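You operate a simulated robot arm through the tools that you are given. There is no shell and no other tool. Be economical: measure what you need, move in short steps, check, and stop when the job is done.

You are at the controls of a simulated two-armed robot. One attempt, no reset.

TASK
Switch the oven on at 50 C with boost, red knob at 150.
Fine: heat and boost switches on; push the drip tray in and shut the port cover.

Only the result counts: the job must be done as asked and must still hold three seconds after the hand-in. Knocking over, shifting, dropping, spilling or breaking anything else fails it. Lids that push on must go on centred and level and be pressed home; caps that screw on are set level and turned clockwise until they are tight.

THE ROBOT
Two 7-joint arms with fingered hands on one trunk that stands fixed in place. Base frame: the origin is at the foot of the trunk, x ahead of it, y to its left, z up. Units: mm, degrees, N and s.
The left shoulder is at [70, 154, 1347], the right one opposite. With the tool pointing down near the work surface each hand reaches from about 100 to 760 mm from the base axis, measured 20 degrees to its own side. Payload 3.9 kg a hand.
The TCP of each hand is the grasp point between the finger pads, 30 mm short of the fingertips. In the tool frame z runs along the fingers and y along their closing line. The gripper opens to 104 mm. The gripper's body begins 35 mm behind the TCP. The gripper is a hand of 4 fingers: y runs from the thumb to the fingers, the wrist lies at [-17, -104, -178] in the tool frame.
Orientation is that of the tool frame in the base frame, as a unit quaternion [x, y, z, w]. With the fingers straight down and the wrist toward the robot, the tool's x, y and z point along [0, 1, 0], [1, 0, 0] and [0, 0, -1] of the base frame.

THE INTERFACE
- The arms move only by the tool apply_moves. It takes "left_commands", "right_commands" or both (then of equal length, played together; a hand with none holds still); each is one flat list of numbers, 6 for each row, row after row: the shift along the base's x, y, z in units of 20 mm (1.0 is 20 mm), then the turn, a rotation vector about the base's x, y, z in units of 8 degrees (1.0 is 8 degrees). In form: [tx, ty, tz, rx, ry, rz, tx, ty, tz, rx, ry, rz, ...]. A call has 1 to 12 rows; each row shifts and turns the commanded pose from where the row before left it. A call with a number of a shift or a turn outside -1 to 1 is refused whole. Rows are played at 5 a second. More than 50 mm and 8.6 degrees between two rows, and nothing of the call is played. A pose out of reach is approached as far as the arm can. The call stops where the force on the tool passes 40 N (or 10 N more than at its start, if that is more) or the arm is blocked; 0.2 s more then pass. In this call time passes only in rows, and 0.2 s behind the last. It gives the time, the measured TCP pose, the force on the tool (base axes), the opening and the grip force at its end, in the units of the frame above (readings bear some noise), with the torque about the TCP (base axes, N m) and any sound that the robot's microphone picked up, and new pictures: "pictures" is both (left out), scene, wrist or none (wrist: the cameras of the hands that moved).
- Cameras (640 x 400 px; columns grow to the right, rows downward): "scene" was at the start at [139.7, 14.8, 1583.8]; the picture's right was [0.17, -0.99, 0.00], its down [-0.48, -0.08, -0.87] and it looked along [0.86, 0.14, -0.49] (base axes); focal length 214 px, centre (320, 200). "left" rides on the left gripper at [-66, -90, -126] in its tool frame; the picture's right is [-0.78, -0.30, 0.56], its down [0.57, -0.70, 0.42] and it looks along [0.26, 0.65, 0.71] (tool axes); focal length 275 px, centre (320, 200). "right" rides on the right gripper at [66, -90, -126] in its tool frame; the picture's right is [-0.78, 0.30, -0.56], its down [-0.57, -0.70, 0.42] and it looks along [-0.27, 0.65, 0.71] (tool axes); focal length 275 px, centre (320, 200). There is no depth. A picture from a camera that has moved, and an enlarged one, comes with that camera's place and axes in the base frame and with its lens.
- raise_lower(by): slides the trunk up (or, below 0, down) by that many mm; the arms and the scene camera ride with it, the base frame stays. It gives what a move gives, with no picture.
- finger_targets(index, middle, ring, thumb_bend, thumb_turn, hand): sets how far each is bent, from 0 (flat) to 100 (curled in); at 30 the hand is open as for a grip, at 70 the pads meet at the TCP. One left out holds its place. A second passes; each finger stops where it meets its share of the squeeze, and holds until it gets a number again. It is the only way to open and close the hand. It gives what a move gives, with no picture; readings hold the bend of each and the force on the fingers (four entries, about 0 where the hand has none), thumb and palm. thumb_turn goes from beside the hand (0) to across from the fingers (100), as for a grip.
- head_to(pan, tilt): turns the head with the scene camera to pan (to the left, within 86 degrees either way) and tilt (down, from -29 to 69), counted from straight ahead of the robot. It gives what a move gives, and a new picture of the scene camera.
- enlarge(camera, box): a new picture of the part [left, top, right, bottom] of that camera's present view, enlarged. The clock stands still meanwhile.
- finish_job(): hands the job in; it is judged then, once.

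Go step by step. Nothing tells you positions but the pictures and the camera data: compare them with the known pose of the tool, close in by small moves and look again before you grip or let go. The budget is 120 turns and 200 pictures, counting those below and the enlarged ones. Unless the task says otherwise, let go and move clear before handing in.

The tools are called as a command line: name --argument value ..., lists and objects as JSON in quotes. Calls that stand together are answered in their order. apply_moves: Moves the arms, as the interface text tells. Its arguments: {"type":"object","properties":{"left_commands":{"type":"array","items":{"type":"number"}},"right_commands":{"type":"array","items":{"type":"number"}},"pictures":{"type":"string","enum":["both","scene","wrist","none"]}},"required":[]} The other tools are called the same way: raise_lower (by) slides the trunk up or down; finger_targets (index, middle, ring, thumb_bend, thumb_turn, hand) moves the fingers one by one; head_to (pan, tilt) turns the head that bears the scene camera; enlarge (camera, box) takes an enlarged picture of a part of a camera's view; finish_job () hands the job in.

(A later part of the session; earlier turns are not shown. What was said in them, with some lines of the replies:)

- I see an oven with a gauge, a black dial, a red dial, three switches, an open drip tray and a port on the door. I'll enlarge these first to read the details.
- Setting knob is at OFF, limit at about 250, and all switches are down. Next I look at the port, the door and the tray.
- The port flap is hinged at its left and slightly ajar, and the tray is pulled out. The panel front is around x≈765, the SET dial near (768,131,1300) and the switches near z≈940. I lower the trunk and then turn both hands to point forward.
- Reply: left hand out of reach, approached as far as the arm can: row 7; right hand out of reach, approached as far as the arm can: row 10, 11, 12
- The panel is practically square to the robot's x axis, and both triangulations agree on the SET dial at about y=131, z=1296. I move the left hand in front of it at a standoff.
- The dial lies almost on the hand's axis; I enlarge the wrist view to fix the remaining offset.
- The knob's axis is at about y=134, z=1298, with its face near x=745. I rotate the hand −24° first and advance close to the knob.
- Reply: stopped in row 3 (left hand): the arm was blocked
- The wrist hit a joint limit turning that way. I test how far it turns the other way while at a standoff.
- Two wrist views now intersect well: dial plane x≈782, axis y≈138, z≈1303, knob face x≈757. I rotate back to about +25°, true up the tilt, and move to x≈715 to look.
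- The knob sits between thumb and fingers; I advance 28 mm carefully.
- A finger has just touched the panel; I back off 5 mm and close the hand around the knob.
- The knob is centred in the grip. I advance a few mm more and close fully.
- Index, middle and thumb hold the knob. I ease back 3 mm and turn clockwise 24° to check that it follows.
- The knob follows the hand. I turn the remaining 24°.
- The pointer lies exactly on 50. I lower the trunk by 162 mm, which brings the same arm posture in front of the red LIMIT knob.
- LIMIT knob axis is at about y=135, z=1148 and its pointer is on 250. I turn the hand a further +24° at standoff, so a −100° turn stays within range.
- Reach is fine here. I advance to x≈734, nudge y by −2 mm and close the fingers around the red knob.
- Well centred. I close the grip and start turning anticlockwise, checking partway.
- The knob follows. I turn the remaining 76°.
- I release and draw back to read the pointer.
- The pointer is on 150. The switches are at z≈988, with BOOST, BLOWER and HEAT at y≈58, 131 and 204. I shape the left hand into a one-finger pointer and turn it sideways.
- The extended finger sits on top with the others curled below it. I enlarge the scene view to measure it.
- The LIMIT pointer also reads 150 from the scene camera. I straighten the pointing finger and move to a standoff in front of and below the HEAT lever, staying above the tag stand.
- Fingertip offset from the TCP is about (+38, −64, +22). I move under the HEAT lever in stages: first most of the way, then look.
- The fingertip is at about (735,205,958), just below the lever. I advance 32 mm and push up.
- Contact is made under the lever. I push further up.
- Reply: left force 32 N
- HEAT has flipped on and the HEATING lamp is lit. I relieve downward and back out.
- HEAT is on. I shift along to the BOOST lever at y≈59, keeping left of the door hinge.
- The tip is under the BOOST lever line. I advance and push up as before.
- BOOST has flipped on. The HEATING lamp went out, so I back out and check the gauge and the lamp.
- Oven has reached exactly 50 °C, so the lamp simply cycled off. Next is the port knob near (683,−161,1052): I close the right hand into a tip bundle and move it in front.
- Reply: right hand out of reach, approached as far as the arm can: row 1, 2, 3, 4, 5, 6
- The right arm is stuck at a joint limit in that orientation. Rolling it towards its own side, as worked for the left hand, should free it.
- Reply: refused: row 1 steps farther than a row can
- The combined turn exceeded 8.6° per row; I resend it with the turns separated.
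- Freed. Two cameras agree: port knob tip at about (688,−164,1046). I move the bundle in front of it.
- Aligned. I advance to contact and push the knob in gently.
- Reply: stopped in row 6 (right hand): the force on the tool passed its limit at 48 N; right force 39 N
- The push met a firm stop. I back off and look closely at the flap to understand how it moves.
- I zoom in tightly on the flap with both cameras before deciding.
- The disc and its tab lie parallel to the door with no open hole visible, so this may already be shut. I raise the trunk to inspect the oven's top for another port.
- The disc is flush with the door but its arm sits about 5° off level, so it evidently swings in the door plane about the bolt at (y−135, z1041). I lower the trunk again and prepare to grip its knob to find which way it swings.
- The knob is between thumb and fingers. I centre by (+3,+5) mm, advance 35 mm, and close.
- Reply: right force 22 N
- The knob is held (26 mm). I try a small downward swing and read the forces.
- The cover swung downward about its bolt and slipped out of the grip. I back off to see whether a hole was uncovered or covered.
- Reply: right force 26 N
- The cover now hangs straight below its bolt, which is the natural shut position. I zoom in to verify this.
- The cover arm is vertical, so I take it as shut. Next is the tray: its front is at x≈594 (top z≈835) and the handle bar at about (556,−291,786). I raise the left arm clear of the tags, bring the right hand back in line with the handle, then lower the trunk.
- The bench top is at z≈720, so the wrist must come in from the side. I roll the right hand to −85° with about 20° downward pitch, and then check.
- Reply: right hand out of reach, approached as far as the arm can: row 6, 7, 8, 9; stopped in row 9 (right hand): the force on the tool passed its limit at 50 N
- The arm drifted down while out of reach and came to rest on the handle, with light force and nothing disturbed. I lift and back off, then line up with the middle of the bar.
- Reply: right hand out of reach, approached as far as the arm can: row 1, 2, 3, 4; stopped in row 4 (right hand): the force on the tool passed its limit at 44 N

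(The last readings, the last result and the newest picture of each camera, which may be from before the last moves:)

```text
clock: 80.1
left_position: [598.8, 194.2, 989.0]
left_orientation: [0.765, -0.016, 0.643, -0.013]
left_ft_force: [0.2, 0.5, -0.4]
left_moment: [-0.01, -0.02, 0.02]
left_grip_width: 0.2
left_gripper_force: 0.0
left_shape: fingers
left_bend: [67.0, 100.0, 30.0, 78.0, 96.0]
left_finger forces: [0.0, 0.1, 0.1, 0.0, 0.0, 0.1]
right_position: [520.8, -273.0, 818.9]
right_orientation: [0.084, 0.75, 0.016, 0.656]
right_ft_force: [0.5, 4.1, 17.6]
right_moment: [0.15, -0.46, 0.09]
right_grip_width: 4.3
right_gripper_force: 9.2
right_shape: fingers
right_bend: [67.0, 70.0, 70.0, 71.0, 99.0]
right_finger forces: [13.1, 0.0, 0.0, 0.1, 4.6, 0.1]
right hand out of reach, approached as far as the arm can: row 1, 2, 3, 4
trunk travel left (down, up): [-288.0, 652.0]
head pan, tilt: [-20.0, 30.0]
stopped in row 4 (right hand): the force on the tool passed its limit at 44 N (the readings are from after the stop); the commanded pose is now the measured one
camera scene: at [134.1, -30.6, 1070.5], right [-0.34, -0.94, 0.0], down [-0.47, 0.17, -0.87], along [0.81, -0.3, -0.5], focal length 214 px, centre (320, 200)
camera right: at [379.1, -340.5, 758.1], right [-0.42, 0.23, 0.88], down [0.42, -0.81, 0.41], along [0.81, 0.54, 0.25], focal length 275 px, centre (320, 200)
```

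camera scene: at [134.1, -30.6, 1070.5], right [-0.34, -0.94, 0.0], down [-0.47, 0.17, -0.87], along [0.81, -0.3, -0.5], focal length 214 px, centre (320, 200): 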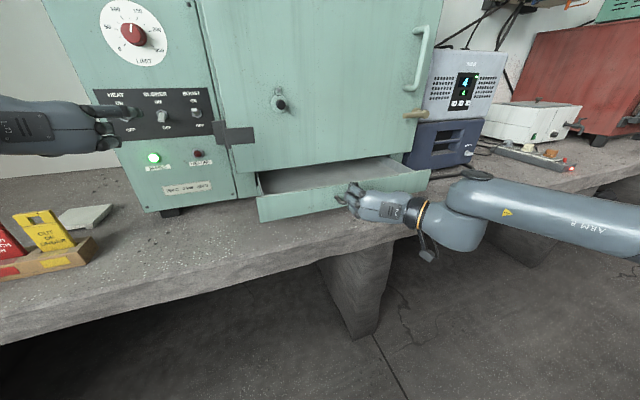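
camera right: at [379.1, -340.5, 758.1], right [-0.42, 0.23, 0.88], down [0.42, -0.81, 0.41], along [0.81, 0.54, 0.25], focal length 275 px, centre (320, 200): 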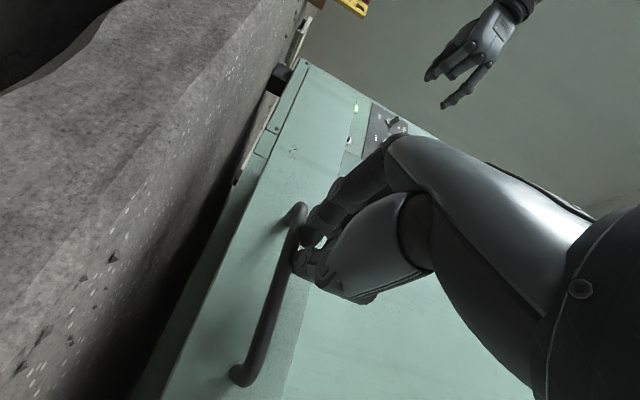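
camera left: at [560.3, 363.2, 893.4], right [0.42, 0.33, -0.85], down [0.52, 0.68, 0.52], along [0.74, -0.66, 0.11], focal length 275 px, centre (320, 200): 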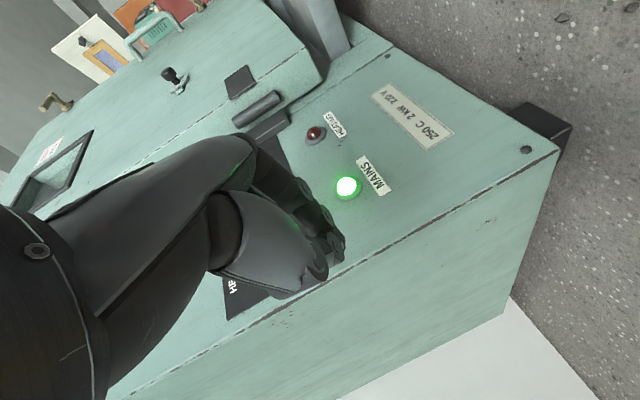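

The hand is lying on the bar at its near reach limit. I raise it slightly with the trunk and then push forward against the tray face above the bar, which leads into easier reach.

raise_lower --by 10

apply_moves --right_commands '[0.5, 0, 0, 0, 0, 0, 0.5, 0, 0, 0, 0, 0]' --pictures "wrist"

```text
clock: 80.7
left_position: [599.6, 192.1, 997.7]
left_orientation: [0.765, -0.017, 0.643, -0.013]
left_ft_force: [0.1, -0.8, -0.1]
left_moment: [0.0, -0.05, 0.03]
left_grip_width: 0.0
left_gripper_force: 0.0
left_shape: fingers
left_bend: [67.0, 100.0, 30.0, 78.0, 96.0]
left_finger forces: [0.0, 0.1, 0.1, 0.1, 0.0, 0.0]
right_position: [521.0, -275.7, 822.7]
right_orientation: [0.088, 0.755, 0.015, 0.65]
right_ft_force: [0.3, 0.6, -0.2]
right_moment: [0.01, -0.01, 0.02]
right_grip_width: 2.6
right_gripper_force: 0.1
right_shape: fingers
right_bend: [70.0, 70.0, 70.0, 70.0, 97.0]
right_finger forces: [0.1, 0.0, 0.0, 0.0, 0.0, 0.1]
trunk travel left (down, up): [-298.0, 642.0]
head pan, tilt: [-20.0, 30.0]
```

```text
clock: 81.3
left_position: [599.8, 193.0, 997.1]
left_orientation: [0.765, -0.016, 0.644, -0.015]
left_ft_force: [-0.1, -0.9, 0.4]
left_moment: [-0.01, 0.0, -0.01]
left_grip_width: 0.0
left_gripper_force: 0.0
left_shape: fingers
left_bend: [67.0, 100.0, 30.0, 78.0, 96.0]
left_finger forces: [0.1, 0.0, 0.1, 0.0, 0.0, 0.0]
right_position: [539.8, -273.3, 823.5]
right_orientation: [0.087, 0.754, 0.016, 0.651]
right_ft_force: [0.0, -0.2, 1.5]
right_moment: [-0.02, 0.02, -0.02]
right_grip_width: 2.6
right_gripper_force: 0.1
right_shape: fingers
right_bend: [70.0, 70.0, 70.0, 70.0, 97.0]
right_finger forces: [0.1, 0.1, 0.1, 0.0, 0.0, 0.0]
trunk travel left (down, up): [-298.0, 642.0]
head pan, tilt: [-20.0, 30.0]
camera right: at [398.1, -340.8, 764.2], right [-0.41, 0.23, 0.88], down [0.42, -0.81, 0.4], along [0.81, 0.53, 0.24], focal length 275 px, centre (320, 200)
```

right: 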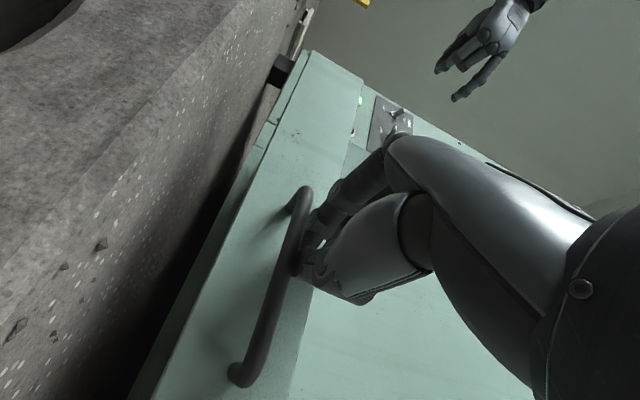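

Free and in reach now. I push the tray face forward about 90 mm.

apply_moves --right_commands '[0.6, 0, 0, 0, 0, 0, 0.6, 0, 0, 0, 0, 0, 0.6, 0, 0, 0, 0, 0, 0.6, 0, 0, 0, 0, 0, 0.6, 0, 0, 0, 0, 0, 0.6, 0, 0, 0, 0, 0, 0.6, 0, 0, 0, 0, 0, 0.6, 0, 0, 0, 0, 0]' --pictures "both"

```text
clock: 83.1
left_position: [599.5, 193.9, 998.1]
left_orientation: [0.765, -0.016, 0.643, -0.014]
left_ft_force: [-0.4, 0.0, -0.1]
left_moment: [0.0, -0.01, -0.04]
left_grip_width: 0.0
left_gripper_force: 0.1
left_shape: fingers
left_bend: [67.0, 100.0, 30.0, 78.0, 96.0]
left_finger forces: [0.0, 0.1, 0.1, 0.1, 0.0, 0.0]
right_position: [637.6, -274.1, 822.0]
right_orientation: [0.086, 0.753, 0.016, 0.652]
right_ft_force: [-0.5, 0.5, -0.4]
right_moment: [-0.02, 0.03, 0.01]
right_grip_width: 2.1
right_gripper_force: 0.1
right_shape: fingers
right_bend: [70.0, 70.0, 70.0, 70.0, 97.0]
right_finger forces: [0.0, 0.1, 0.0, 0.0, 0.1, 0.0]
trunk travel left (down, up): [-298.0, 642.0]
head pan, tilt: [-20.0, 30.0]
camera scene: at [135.4, -31.2, 1080.4], right [-0.34, -0.94, 0.0], down [-0.47, 0.17, -0.87], along [0.81, -0.3, -0.5], focal length 214 px, centre (320, 200)
camera right: at [495.4, -341.3, 764.4], right [-0.41, 0.23, 0.88], down [0.42, -0.81, 0.4], along [0.81, 0.53, 0.24], focal length 275 px, centre (320, 200)
```

scene: 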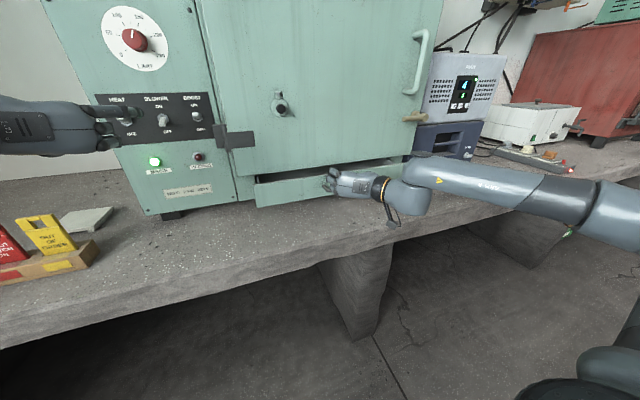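
right: 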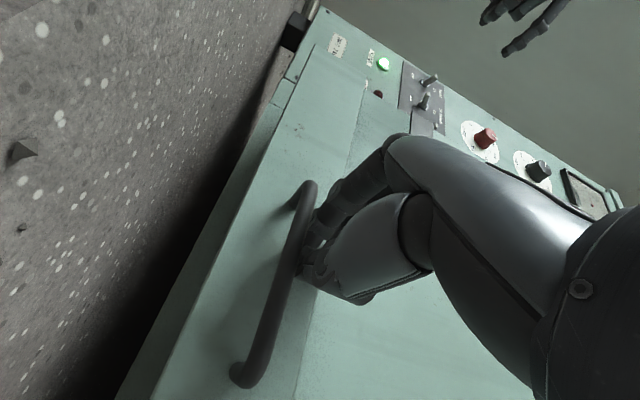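

The tray slides in easily. Before the door edge gets in the way I switch to pushing on the bar: back off, go lower, then push.

apply_moves --right_commands '[-0.9, 0, 0.2, 0, 0, 0, -0.9, 0, 0, 0, 0, 0, -0.9, 0, 0, 0, 0, 0, -0.7, -0.5, 0, 0, 0, 0, 0, -0.5, -0.6, 0, 0, 0, 0, 0, -0.7, 0, 0, 0]' --pictures "both"

```text
clock: 84.5
left_position: [600.0, 193.4, 996.4]
left_orientation: [0.766, -0.016, 0.643, -0.014]
left_ft_force: [-0.8, 0.1, -0.8]
left_moment: [0.06, -0.02, -0.04]
left_grip_width: 0.0
left_gripper_force: 0.0
left_shape: fingers
left_bend: [67.0, 100.0, 30.0, 78.0, 96.0]
left_finger forces: [0.0, 0.0, 0.0, 0.0, 0.1, 0.0]
right_position: [568.0, -293.1, 810.5]
right_orientation: [0.086, 0.755, 0.015, 0.65]
right_ft_force: [0.2, -0.1, -0.1]
right_moment: [-0.01, 0.02, -0.01]
right_grip_width: 2.5
right_gripper_force: 0.0
right_shape: fingers
right_bend: [70.0, 70.0, 70.0, 70.0, 97.0]
right_finger forces: [0.0, 0.0, 0.0, 0.0, 0.0, 0.1]
right hand out of reach, approached as far as the arm can: row 6
trunk travel left (down, up): [-298.0, 642.0]
head pan, tilt: [-20.0, 30.0]
camera scene: at [134.5, -30.6, 1080.6], right [-0.34, -0.94, 0.0], down [-0.47, 0.17, -0.87], along [0.81, -0.3, -0.5], focal length 214 px, centre (320, 200)
camera right: at [424.4, -360.0, 752.9], right [-0.41, 0.23, 0.88], down [0.42, -0.81, 0.4], along [0.81, 0.54, 0.24], focal length 275 px, centre (320, 200)
```

scene: 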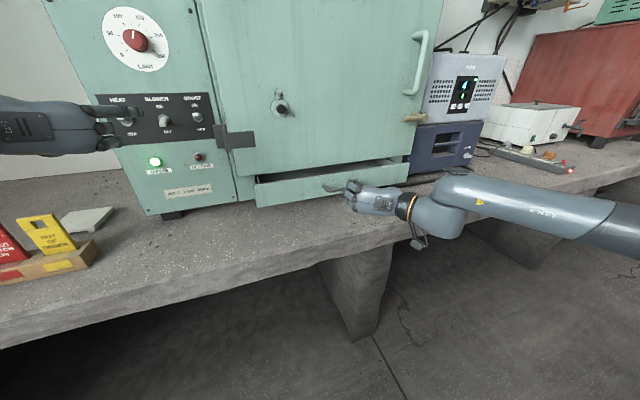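
right: 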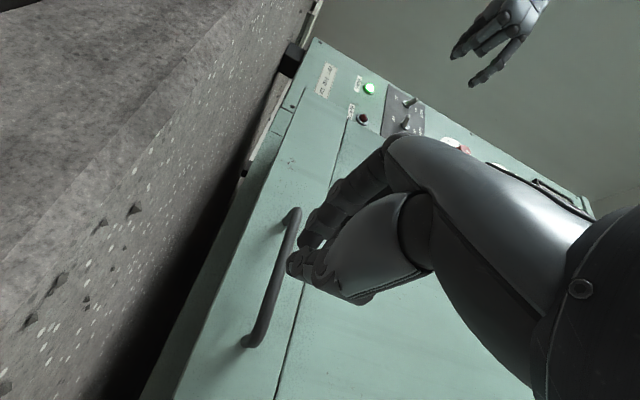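

In position; I lower the trunk by 18 mm and push the bar forward until it stops.

raise_lower --by -18

apply_moves --right_commands '[0.6, 0, 0, 0, 0, 0, 0.6, 0, 0, 0, 0, 0, 0.6, 0, 0, 0, 0, 0, 0.6, 0, 0, 0, 0, 0, 0.6, 0, 0, 0, 0, 0, 0.6, 0, 0, 0, 0, 0, 0.6, 0, 0, 0, 0, 0, 0.6, 0, 0, 0, 0, 0]' --pictures "both"

```text
clock: 85.1
left_position: [599.1, 192.2, 980.8]
left_orientation: [0.765, -0.017, 0.643, -0.014]
left_ft_force: [-0.1, -0.7, -0.1]
left_moment: [0.01, 0.03, 0.0]
left_grip_width: 0.0
left_gripper_force: 0.1
left_shape: fingers
left_bend: [67.0, 100.0, 30.0, 78.0, 96.0]
left_finger forces: [0.0, 0.1, 0.1, 0.1, 0.0, 0.1]
right_position: [567.8, -294.0, 792.7]
right_orientation: [0.086, 0.755, 0.015, 0.65]
right_ft_force: [-0.5, -0.4, 0.6]
right_moment: [0.02, -0.03, 0.01]
right_grip_width: 2.6
right_gripper_force: 0.1
right_shape: fingers
right_bend: [70.0, 70.0, 70.0, 70.0, 97.0]
right_finger forces: [0.0, 0.0, 0.0, 0.1, 0.0, 0.1]
trunk travel left (down, up): [-280.0, 660.0]
head pan, tilt: [-20.0, 30.0]
```

```text
clock: 86.9
left_position: [599.0, 191.8, 980.2]
left_orientation: [0.765, -0.015, 0.644, -0.014]
left_ft_force: [0.3, -0.7, 1.3]
left_moment: [0.01, -0.05, 0.0]
left_grip_width: 0.0
left_gripper_force: 0.2
left_shape: fingers
left_bend: [67.0, 100.0, 30.0, 78.0, 96.0]
left_finger forces: [0.0, 0.0, 0.0, 0.0, 0.1, 0.1]
right_position: [662.4, -291.4, 795.0]
right_orientation: [0.091, 0.756, 0.019, 0.648]
right_ft_force: [-0.2, 0.6, 0.3]
right_moment: [0.0, 0.0, -0.01]
right_grip_width: 2.7
right_gripper_force: 0.0
right_shape: fingers
right_bend: [70.0, 70.0, 70.0, 70.0, 97.0]
right_finger forces: [0.0, 0.0, 0.0, 0.0, 0.1, 0.0]
right hand out of reach, approached as far as the arm can: row 8
trunk travel left (down, up): [-280.0, 660.0]
head pan, tilt: [-20.0, 30.0]
camera scene: at [135.2, -31.2, 1062.4], right [-0.34, -0.94, 0.0], down [-0.47, 0.17, -0.87], along [0.81, -0.3, -0.5], focal length 214 px, centre (320, 200)
camera right: at [519.1, -356.8, 736.6], right [-0.4, 0.21, 0.89], down [0.42, -0.82, 0.39], along [0.81, 0.53, 0.24], focal length 275 px, centre (320, 200)
```

scene: 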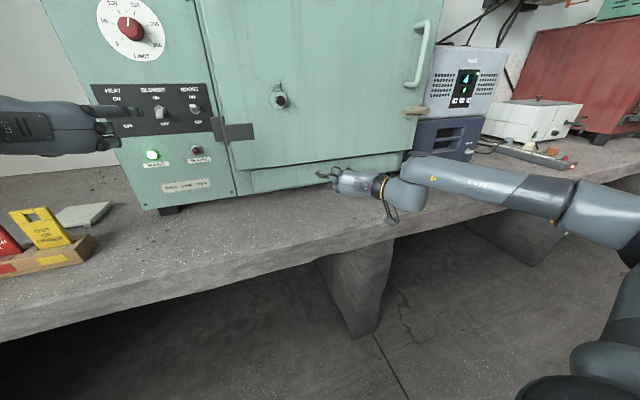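
right: 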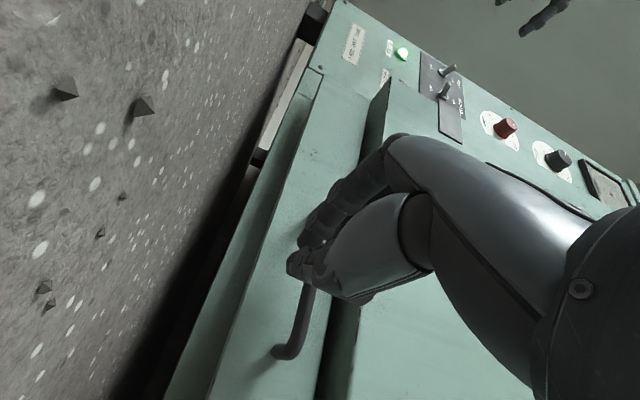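

The tray is nearly in; the arm hit an orientation limit. I yaw the hand a little to follow the forearm and continue pushing.

apply_moves --right_commands '[0, 0, 0, 1, 0, 0, 0, 0, 0, 0, 0, 1, 0.5, 0, 0, 0, 0, 0, 0.5, 0, 0, 0, 0, 0, 0.5, 0, 0, 0, 0, 0, 0.5, 0, 0, 0, 0, 0]' --pictures "both"

```text
clock: 88.3
left_position: [596.3, 193.7, 980.9]
left_orientation: [0.765, -0.016, 0.644, -0.013]
left_ft_force: [0.4, 0.9, 0.1]
left_moment: [0.0, 0.01, -0.01]
left_grip_width: 0.1
left_gripper_force: 0.1
left_shape: fingers
left_bend: [67.0, 100.0, 30.0, 78.0, 96.0]
left_finger forces: [0.0, 0.0, 0.0, 0.0, 0.1, 0.1]
right_position: [698.6, -290.7, 797.6]
right_orientation: [0.079, 0.758, 0.114, 0.637]
right_ft_force: [-18.9, 5.7, 1.6]
right_moment: [-0.03, -0.04, 0.1]
right_grip_width: 1.9
right_gripper_force: 10.2
right_shape: fingers
right_bend: [70.0, 77.0, 70.0, 70.0, 97.0]
right_finger forces: [4.0, 16.2, 0.1, 0.0, 0.0, 0.1]
trunk travel left (down, up): [-280.0, 660.0]
head pan, tilt: [-20.0, 30.0]
camera scene: at [132.4, -30.5, 1062.8], right [-0.34, -0.94, 0.0], down [-0.47, 0.17, -0.87], along [0.81, -0.3, -0.5], focal length 214 px, centre (320, 200)
camera right: at [566.0, -368.5, 729.8], right [-0.42, 0.04, 0.91], down [0.54, -0.79, 0.28], along [0.73, 0.61, 0.31], focal length 275 px, centre (320, 200)
```

scene: 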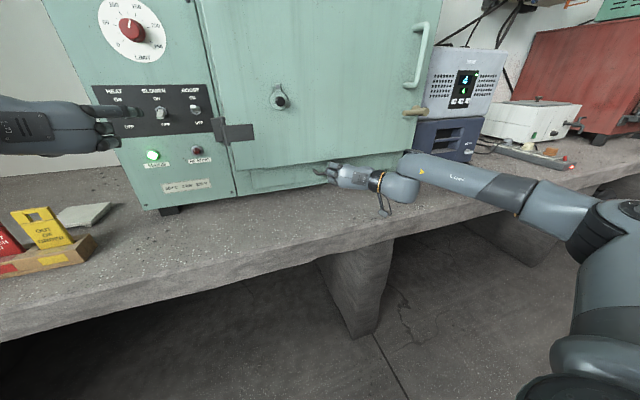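
right: 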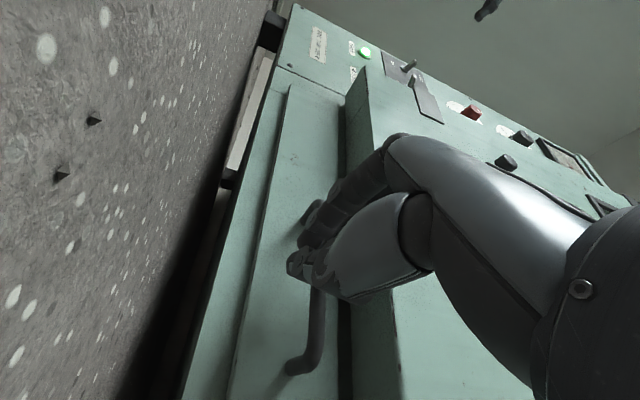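

Resistance has risen to 19 N, probably the end stop. I press once more to confirm and then look closely.

apply_moves --right_commands '[0.4, 0, 0, 0, 0, 0]' --pictures "none"

enlarge --camera "scene" --box '[210, 120, 420, 220]'

enlarge --camera "right" --box '[180, 20, 420, 200]'

```text
clock: 88.7
left_position: [596.3, 193.8, 981.4]
left_orientation: [0.764, -0.017, 0.644, -0.014]
left_ft_force: [1.0, 0.1, 0.4]
left_moment: [0.01, 0.04, 0.0]
left_grip_width: 0.1
left_gripper_force: 0.0
left_shape: fingers
left_bend: [67.0, 100.0, 30.0, 78.0, 96.0]
left_finger forces: [0.1, 0.0, 0.0, 0.1, 0.0, 0.1]
right_position: [705.0, -290.2, 796.4]
right_orientation: [0.078, 0.758, 0.113, 0.638]
right_ft_force: [-26.6, 6.5, -2.5]
right_moment: [-0.13, 0.04, 0.17]
right_grip_width: 0.5
right_gripper_force: 14.0
right_shape: fingers
right_bend: [71.0, 81.0, 70.0, 70.0, 97.0]
right_finger forces: [12.0, 16.5, 0.1, 0.0, 0.0, 0.0]
trunk travel left (down, up): [-280.0, 660.0]
head pan, tilt: [-20.0, 30.0]
```

```text
3.05 times, centred on (315, 170) of scene
camera zoom: at [131.3, -30.2, 1062.9], right [-0.34, -0.94, 0.0], down [-0.47, 0.17, -0.87], along [0.82, -0.3, -0.5], focal length 654 px, centre (335, 291)
```

zoom: 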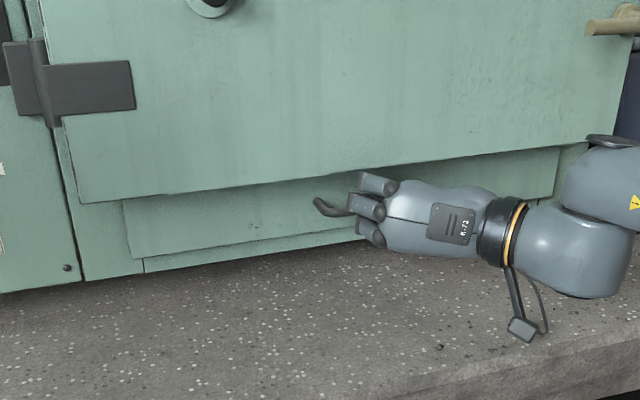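

```text
2.22 times, centred on (300, 110) of right
camera zoom: at [572.6, -367.5, 729.5], right [-0.42, 0.04, 0.91], down [0.54, -0.79, 0.28], along [0.73, 0.61, 0.31], focal length 612 px, centre (364, 400)
```

zoom: 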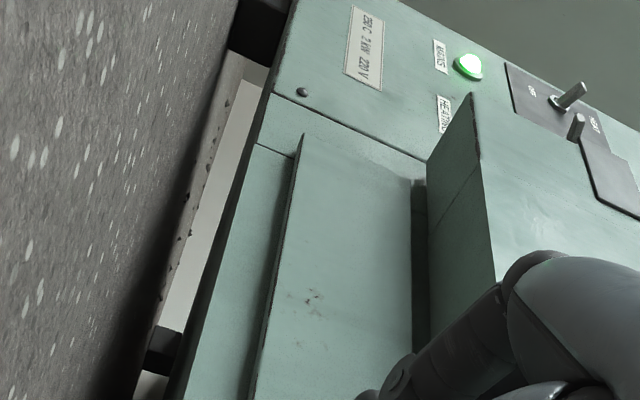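

apply_moves --right_commands '[0.3, 0, 0, 0, 0, 0]' --pictures "none"

apply_moves --right_commands '[-0.6, 0, 0, 0, 0, 0, -0.8, 0, 0, 0, 0, 0, -0.8, 0, 0, 0, 0, 0, -0.8, 0, 0, 0, 0, 0, -0.8, 0, 0, 0, 0, 0]' --pictures "wrist"

enlarge --camera "scene" --box '[210, 120, 420, 220]'

```text
clock: 89.1
left_position: [596.1, 191.7, 981.9]
left_orientation: [0.765, -0.017, 0.644, -0.014]
left_ft_force: [0.7, -0.1, -1.5]
left_moment: [-0.02, 0.01, 0.03]
left_grip_width: 0.0
left_gripper_force: 0.1
left_shape: fingers
left_bend: [67.0, 100.0, 30.0, 78.0, 96.0]
left_finger forces: [0.0, 0.0, 0.1, 0.1, 0.0, 0.0]
right_position: [708.5, -288.1, 796.3]
right_orientation: [0.076, 0.759, 0.117, 0.636]
right_ft_force: [-27.9, -2.2, 3.6]
right_moment: [-0.11, -0.08, 0.19]
right_grip_width: 0.1
right_gripper_force: 18.3
right_shape: fingers
right_bend: [70.0, 82.0, 70.0, 69.0, 97.0]
right_finger forces: [17.0, 19.0, 0.1, 0.0, 0.0, 0.0]
trunk travel left (down, up): [-280.0, 660.0]
head pan, tilt: [-20.0, 30.0]
stopped in row 1 (right hand): the force on the tool passed its limit at 44 N (the readings are from after the stop); the commanded pose is now the measured one
```

```text
clock: 90.3
left_position: [598.5, 193.0, 980.5]
left_orientation: [0.765, -0.016, 0.643, -0.014]
left_ft_force: [-0.4, 0.4, 0.2]
left_moment: [0.01, -0.02, 0.04]
left_grip_width: 0.1
left_gripper_force: 0.1
left_shape: fingers
left_bend: [67.0, 100.0, 30.0, 78.0, 96.0]
left_finger forces: [0.0, 0.0, 0.1, 0.0, 0.1, 0.1]
right_position: [633.1, -291.0, 793.9]
right_orientation: [0.076, 0.761, 0.115, 0.634]
right_ft_force: [-0.4, -0.5, 0.2]
right_moment: [-0.04, 0.0, -0.02]
right_grip_width: 2.7
right_gripper_force: 0.0
right_shape: fingers
right_bend: [70.0, 70.0, 70.0, 70.0, 97.0]
right_finger forces: [0.1, 0.0, 0.1, 0.0, 0.0, 0.0]
trunk travel left (down, up): [-280.0, 660.0]
head pan, tilt: [-20.0, 30.0]
camera right: at [501.4, -368.7, 727.0], right [-0.41, 0.04, 0.91], down [0.54, -0.79, 0.28], along [0.73, 0.61, 0.31], focal length 275 px, centre (320, 200)
```

right: 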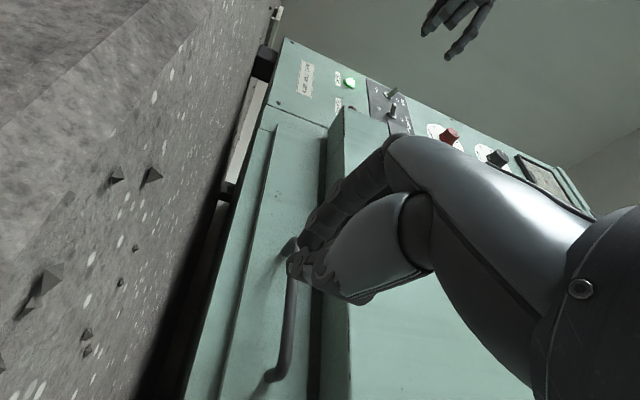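

```text
3.05 times, centred on (315, 170) of scene
camera zoom: at [134.7, -31.4, 1062.5], right [-0.34, -0.94, 0.0], down [-0.47, 0.17, -0.87], along [0.81, -0.3, -0.5], focal length 654 px, centre (335, 291)
```

zoom: 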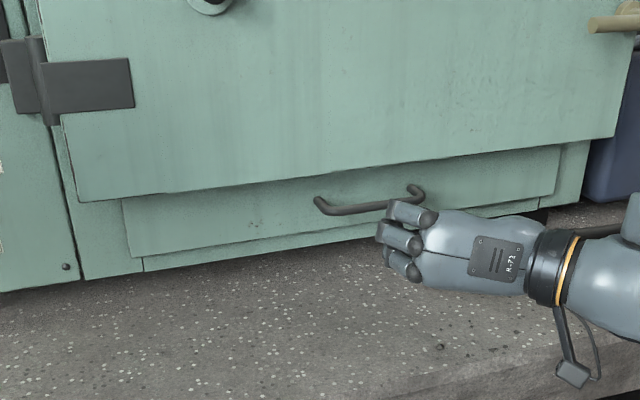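

The tray front is seated against the body. I draw the right hand back and make a final check of all controls with the head camera.

apply_moves --right_commands '[-0.8, -0.3, 0, 0, 0, 0, -0.8, -0.3, 0.2, 0, 0, 0, -0.8, -0.3, 0.2, 0, 0, 0]' --pictures "none"

head_to --pan 3 --tilt 8

enlarge --camera "scene" --box '[200, 60, 330, 260]'

```text
clock: 91.1
left_position: [599.1, 192.5, 980.1]
left_orientation: [0.765, -0.016, 0.643, -0.014]
left_ft_force: [0.7, 1.3, 0.3]
left_moment: [-0.03, 0.0, -0.01]
left_grip_width: 0.0
left_gripper_force: 0.1
left_shape: fingers
left_bend: [67.0, 100.0, 30.0, 78.0, 96.0]
left_finger forces: [0.0, 0.0, 0.1, 0.1, 0.0, 0.1]
right_position: [588.2, -309.4, 801.7]
right_orientation: [0.077, 0.761, 0.115, 0.634]
right_ft_force: [0.2, 1.3, -0.1]
right_moment: [-0.02, 0.01, -0.02]
right_grip_width: 2.6
right_gripper_force: 0.0
right_shape: fingers
right_bend: [70.0, 70.0, 70.0, 70.0, 97.0]
right_finger forces: [0.0, 0.0, 0.1, 0.0, 0.0, 0.0]
trunk travel left (down, up): [-280.0, 660.0]
head pan, tilt: [-20.0, 30.0]
```

```text
clock: 92.0
left_position: [599.3, 192.9, 979.9]
left_orientation: [0.766, -0.016, 0.643, -0.014]
left_ft_force: [-0.4, -0.6, -0.4]
left_moment: [-0.01, 0.01, 0.01]
left_grip_width: 0.0
left_gripper_force: 0.1
left_shape: fingers
left_bend: [67.0, 100.0, 30.0, 78.0, 96.0]
left_finger forces: [0.1, 0.0, 0.1, 0.1, 0.1, 0.0]
right_position: [587.4, -309.1, 801.4]
right_orientation: [0.076, 0.761, 0.114, 0.634]
right_ft_force: [0.7, 0.5, -0.1]
right_moment: [-0.03, -0.05, 0.0]
right_grip_width: 2.7
right_gripper_force: 0.1
right_shape: fingers
right_bend: [70.0, 70.0, 70.0, 70.0, 97.0]
right_finger forces: [0.0, 0.0, 0.1, 0.0, 0.0, 0.0]
trunk travel left (down, up): [-280.0, 660.0]
head pan, tilt: [3.0, 8.0]
camera scene: at [142.6, 4.4, 1098.0], right [0.05, -1.0, 0.0], down [-0.14, -0.01, -0.99], along [0.99, 0.05, -0.14], focal length 214 px, centre (320, 200)
```

scene: 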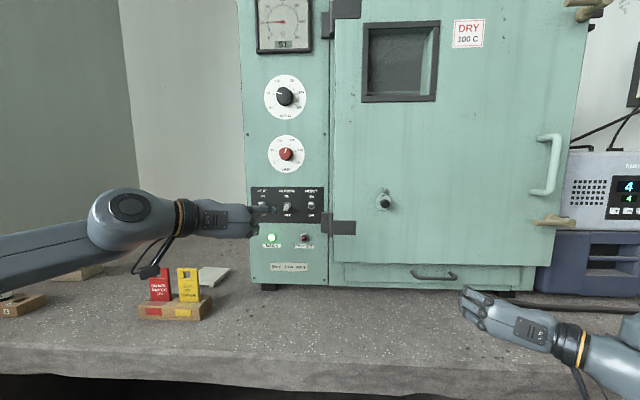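

```text
2.00 times, centred on (265, 160) of scene
camera zoom: at [142.6, 4.4, 1098.0], right [0.05, -1.0, 0.0], down [-0.14, -0.01, -0.99], along [0.99, 0.05, -0.14], focal length 429 px, centre (430, 280)
```

zoom: 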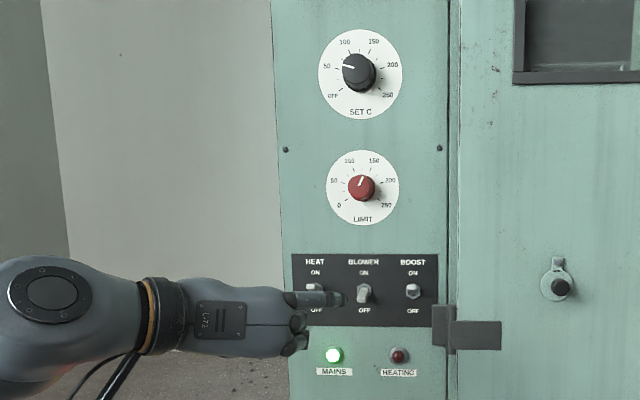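

Everything reads correctly from here. I pull the left hand back and take one last close look at the panel and port.

apply_moves --left_commands '[-1, 0.5, 0.3, 0, 0, 0, -1, 0.5, 0.3, 0, 0, 0, -1, 0.5, 0.3, 0, 0, 0]' --pictures "none"

enlarge --camera "scene" --box '[245, 70, 335, 240]'

enlarge --camera "scene" --box '[330, 180, 560, 310]'

```text
clock: 92.8
left_position: [538.3, 222.9, 996.5]
left_orientation: [0.765, -0.016, 0.643, -0.015]
left_ft_force: [-0.4, 0.3, 0.6]
left_moment: [-0.02, -0.02, 0.01]
left_grip_width: 0.1
left_gripper_force: 0.1
left_shape: fingers
left_bend: [67.0, 100.0, 30.0, 78.0, 96.0]
left_finger forces: [0.1, 0.0, 0.0, 0.0, 0.0, 0.0]
right_position: [587.8, -309.2, 801.4]
right_orientation: [0.077, 0.76, 0.116, 0.634]
right_ft_force: [-0.5, -0.5, 1.8]
right_moment: [0.01, 0.04, 0.01]
right_grip_width: 2.7
right_gripper_force: 0.0
right_shape: fingers
right_bend: [70.0, 70.0, 70.0, 70.0, 97.0]
right_finger forces: [0.1, 0.0, 0.0, 0.1, 0.0, 0.0]
trunk travel left (down, up): [-280.0, 660.0]
head pan, tilt: [3.0, 8.0]
```

```text
2.35 times, centred on (290, 155) of scene
camera zoom: at [142.0, 4.9, 1098.1], right [0.05, -1.0, 0.0], down [-0.14, -0.01, -0.99], along [0.99, 0.05, -0.14], focal length 505 px, centre (391, 306)
```

zoom: 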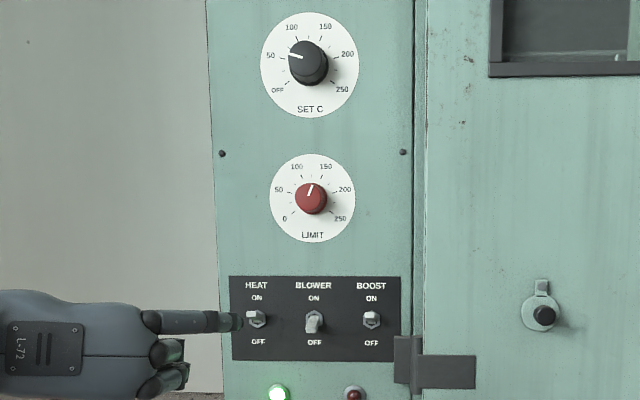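

```text
2.78 times, centred on (445, 245) of scene
camera zoom: at [142.0, 4.9, 1098.1], right [0.05, -1.0, 0.0], down [-0.14, -0.01, -0.99], along [0.99, 0.05, -0.14], focal length 597 px, centre (-28, 75)
```

zoom: 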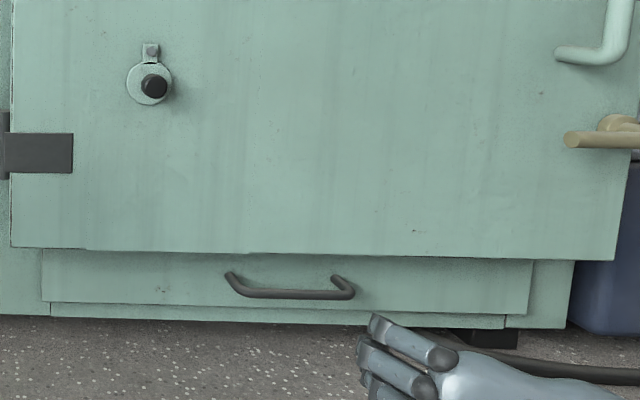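

SET is at 50, LIMIT at 150, HEAT and BOOST are on, the tray is in, the port cover is down and both hands are clear. I hand the job in.

finish_job

```text
The job is handed in.
```

The oven is on at 50 °C with heat and boost on, and the red LIMIT knob is at 150. The drip tray is pushed in to its stop.

The port cover hangs straight down over its port. I took that as shut because it swings on its bolt and I never saw the hole itself.
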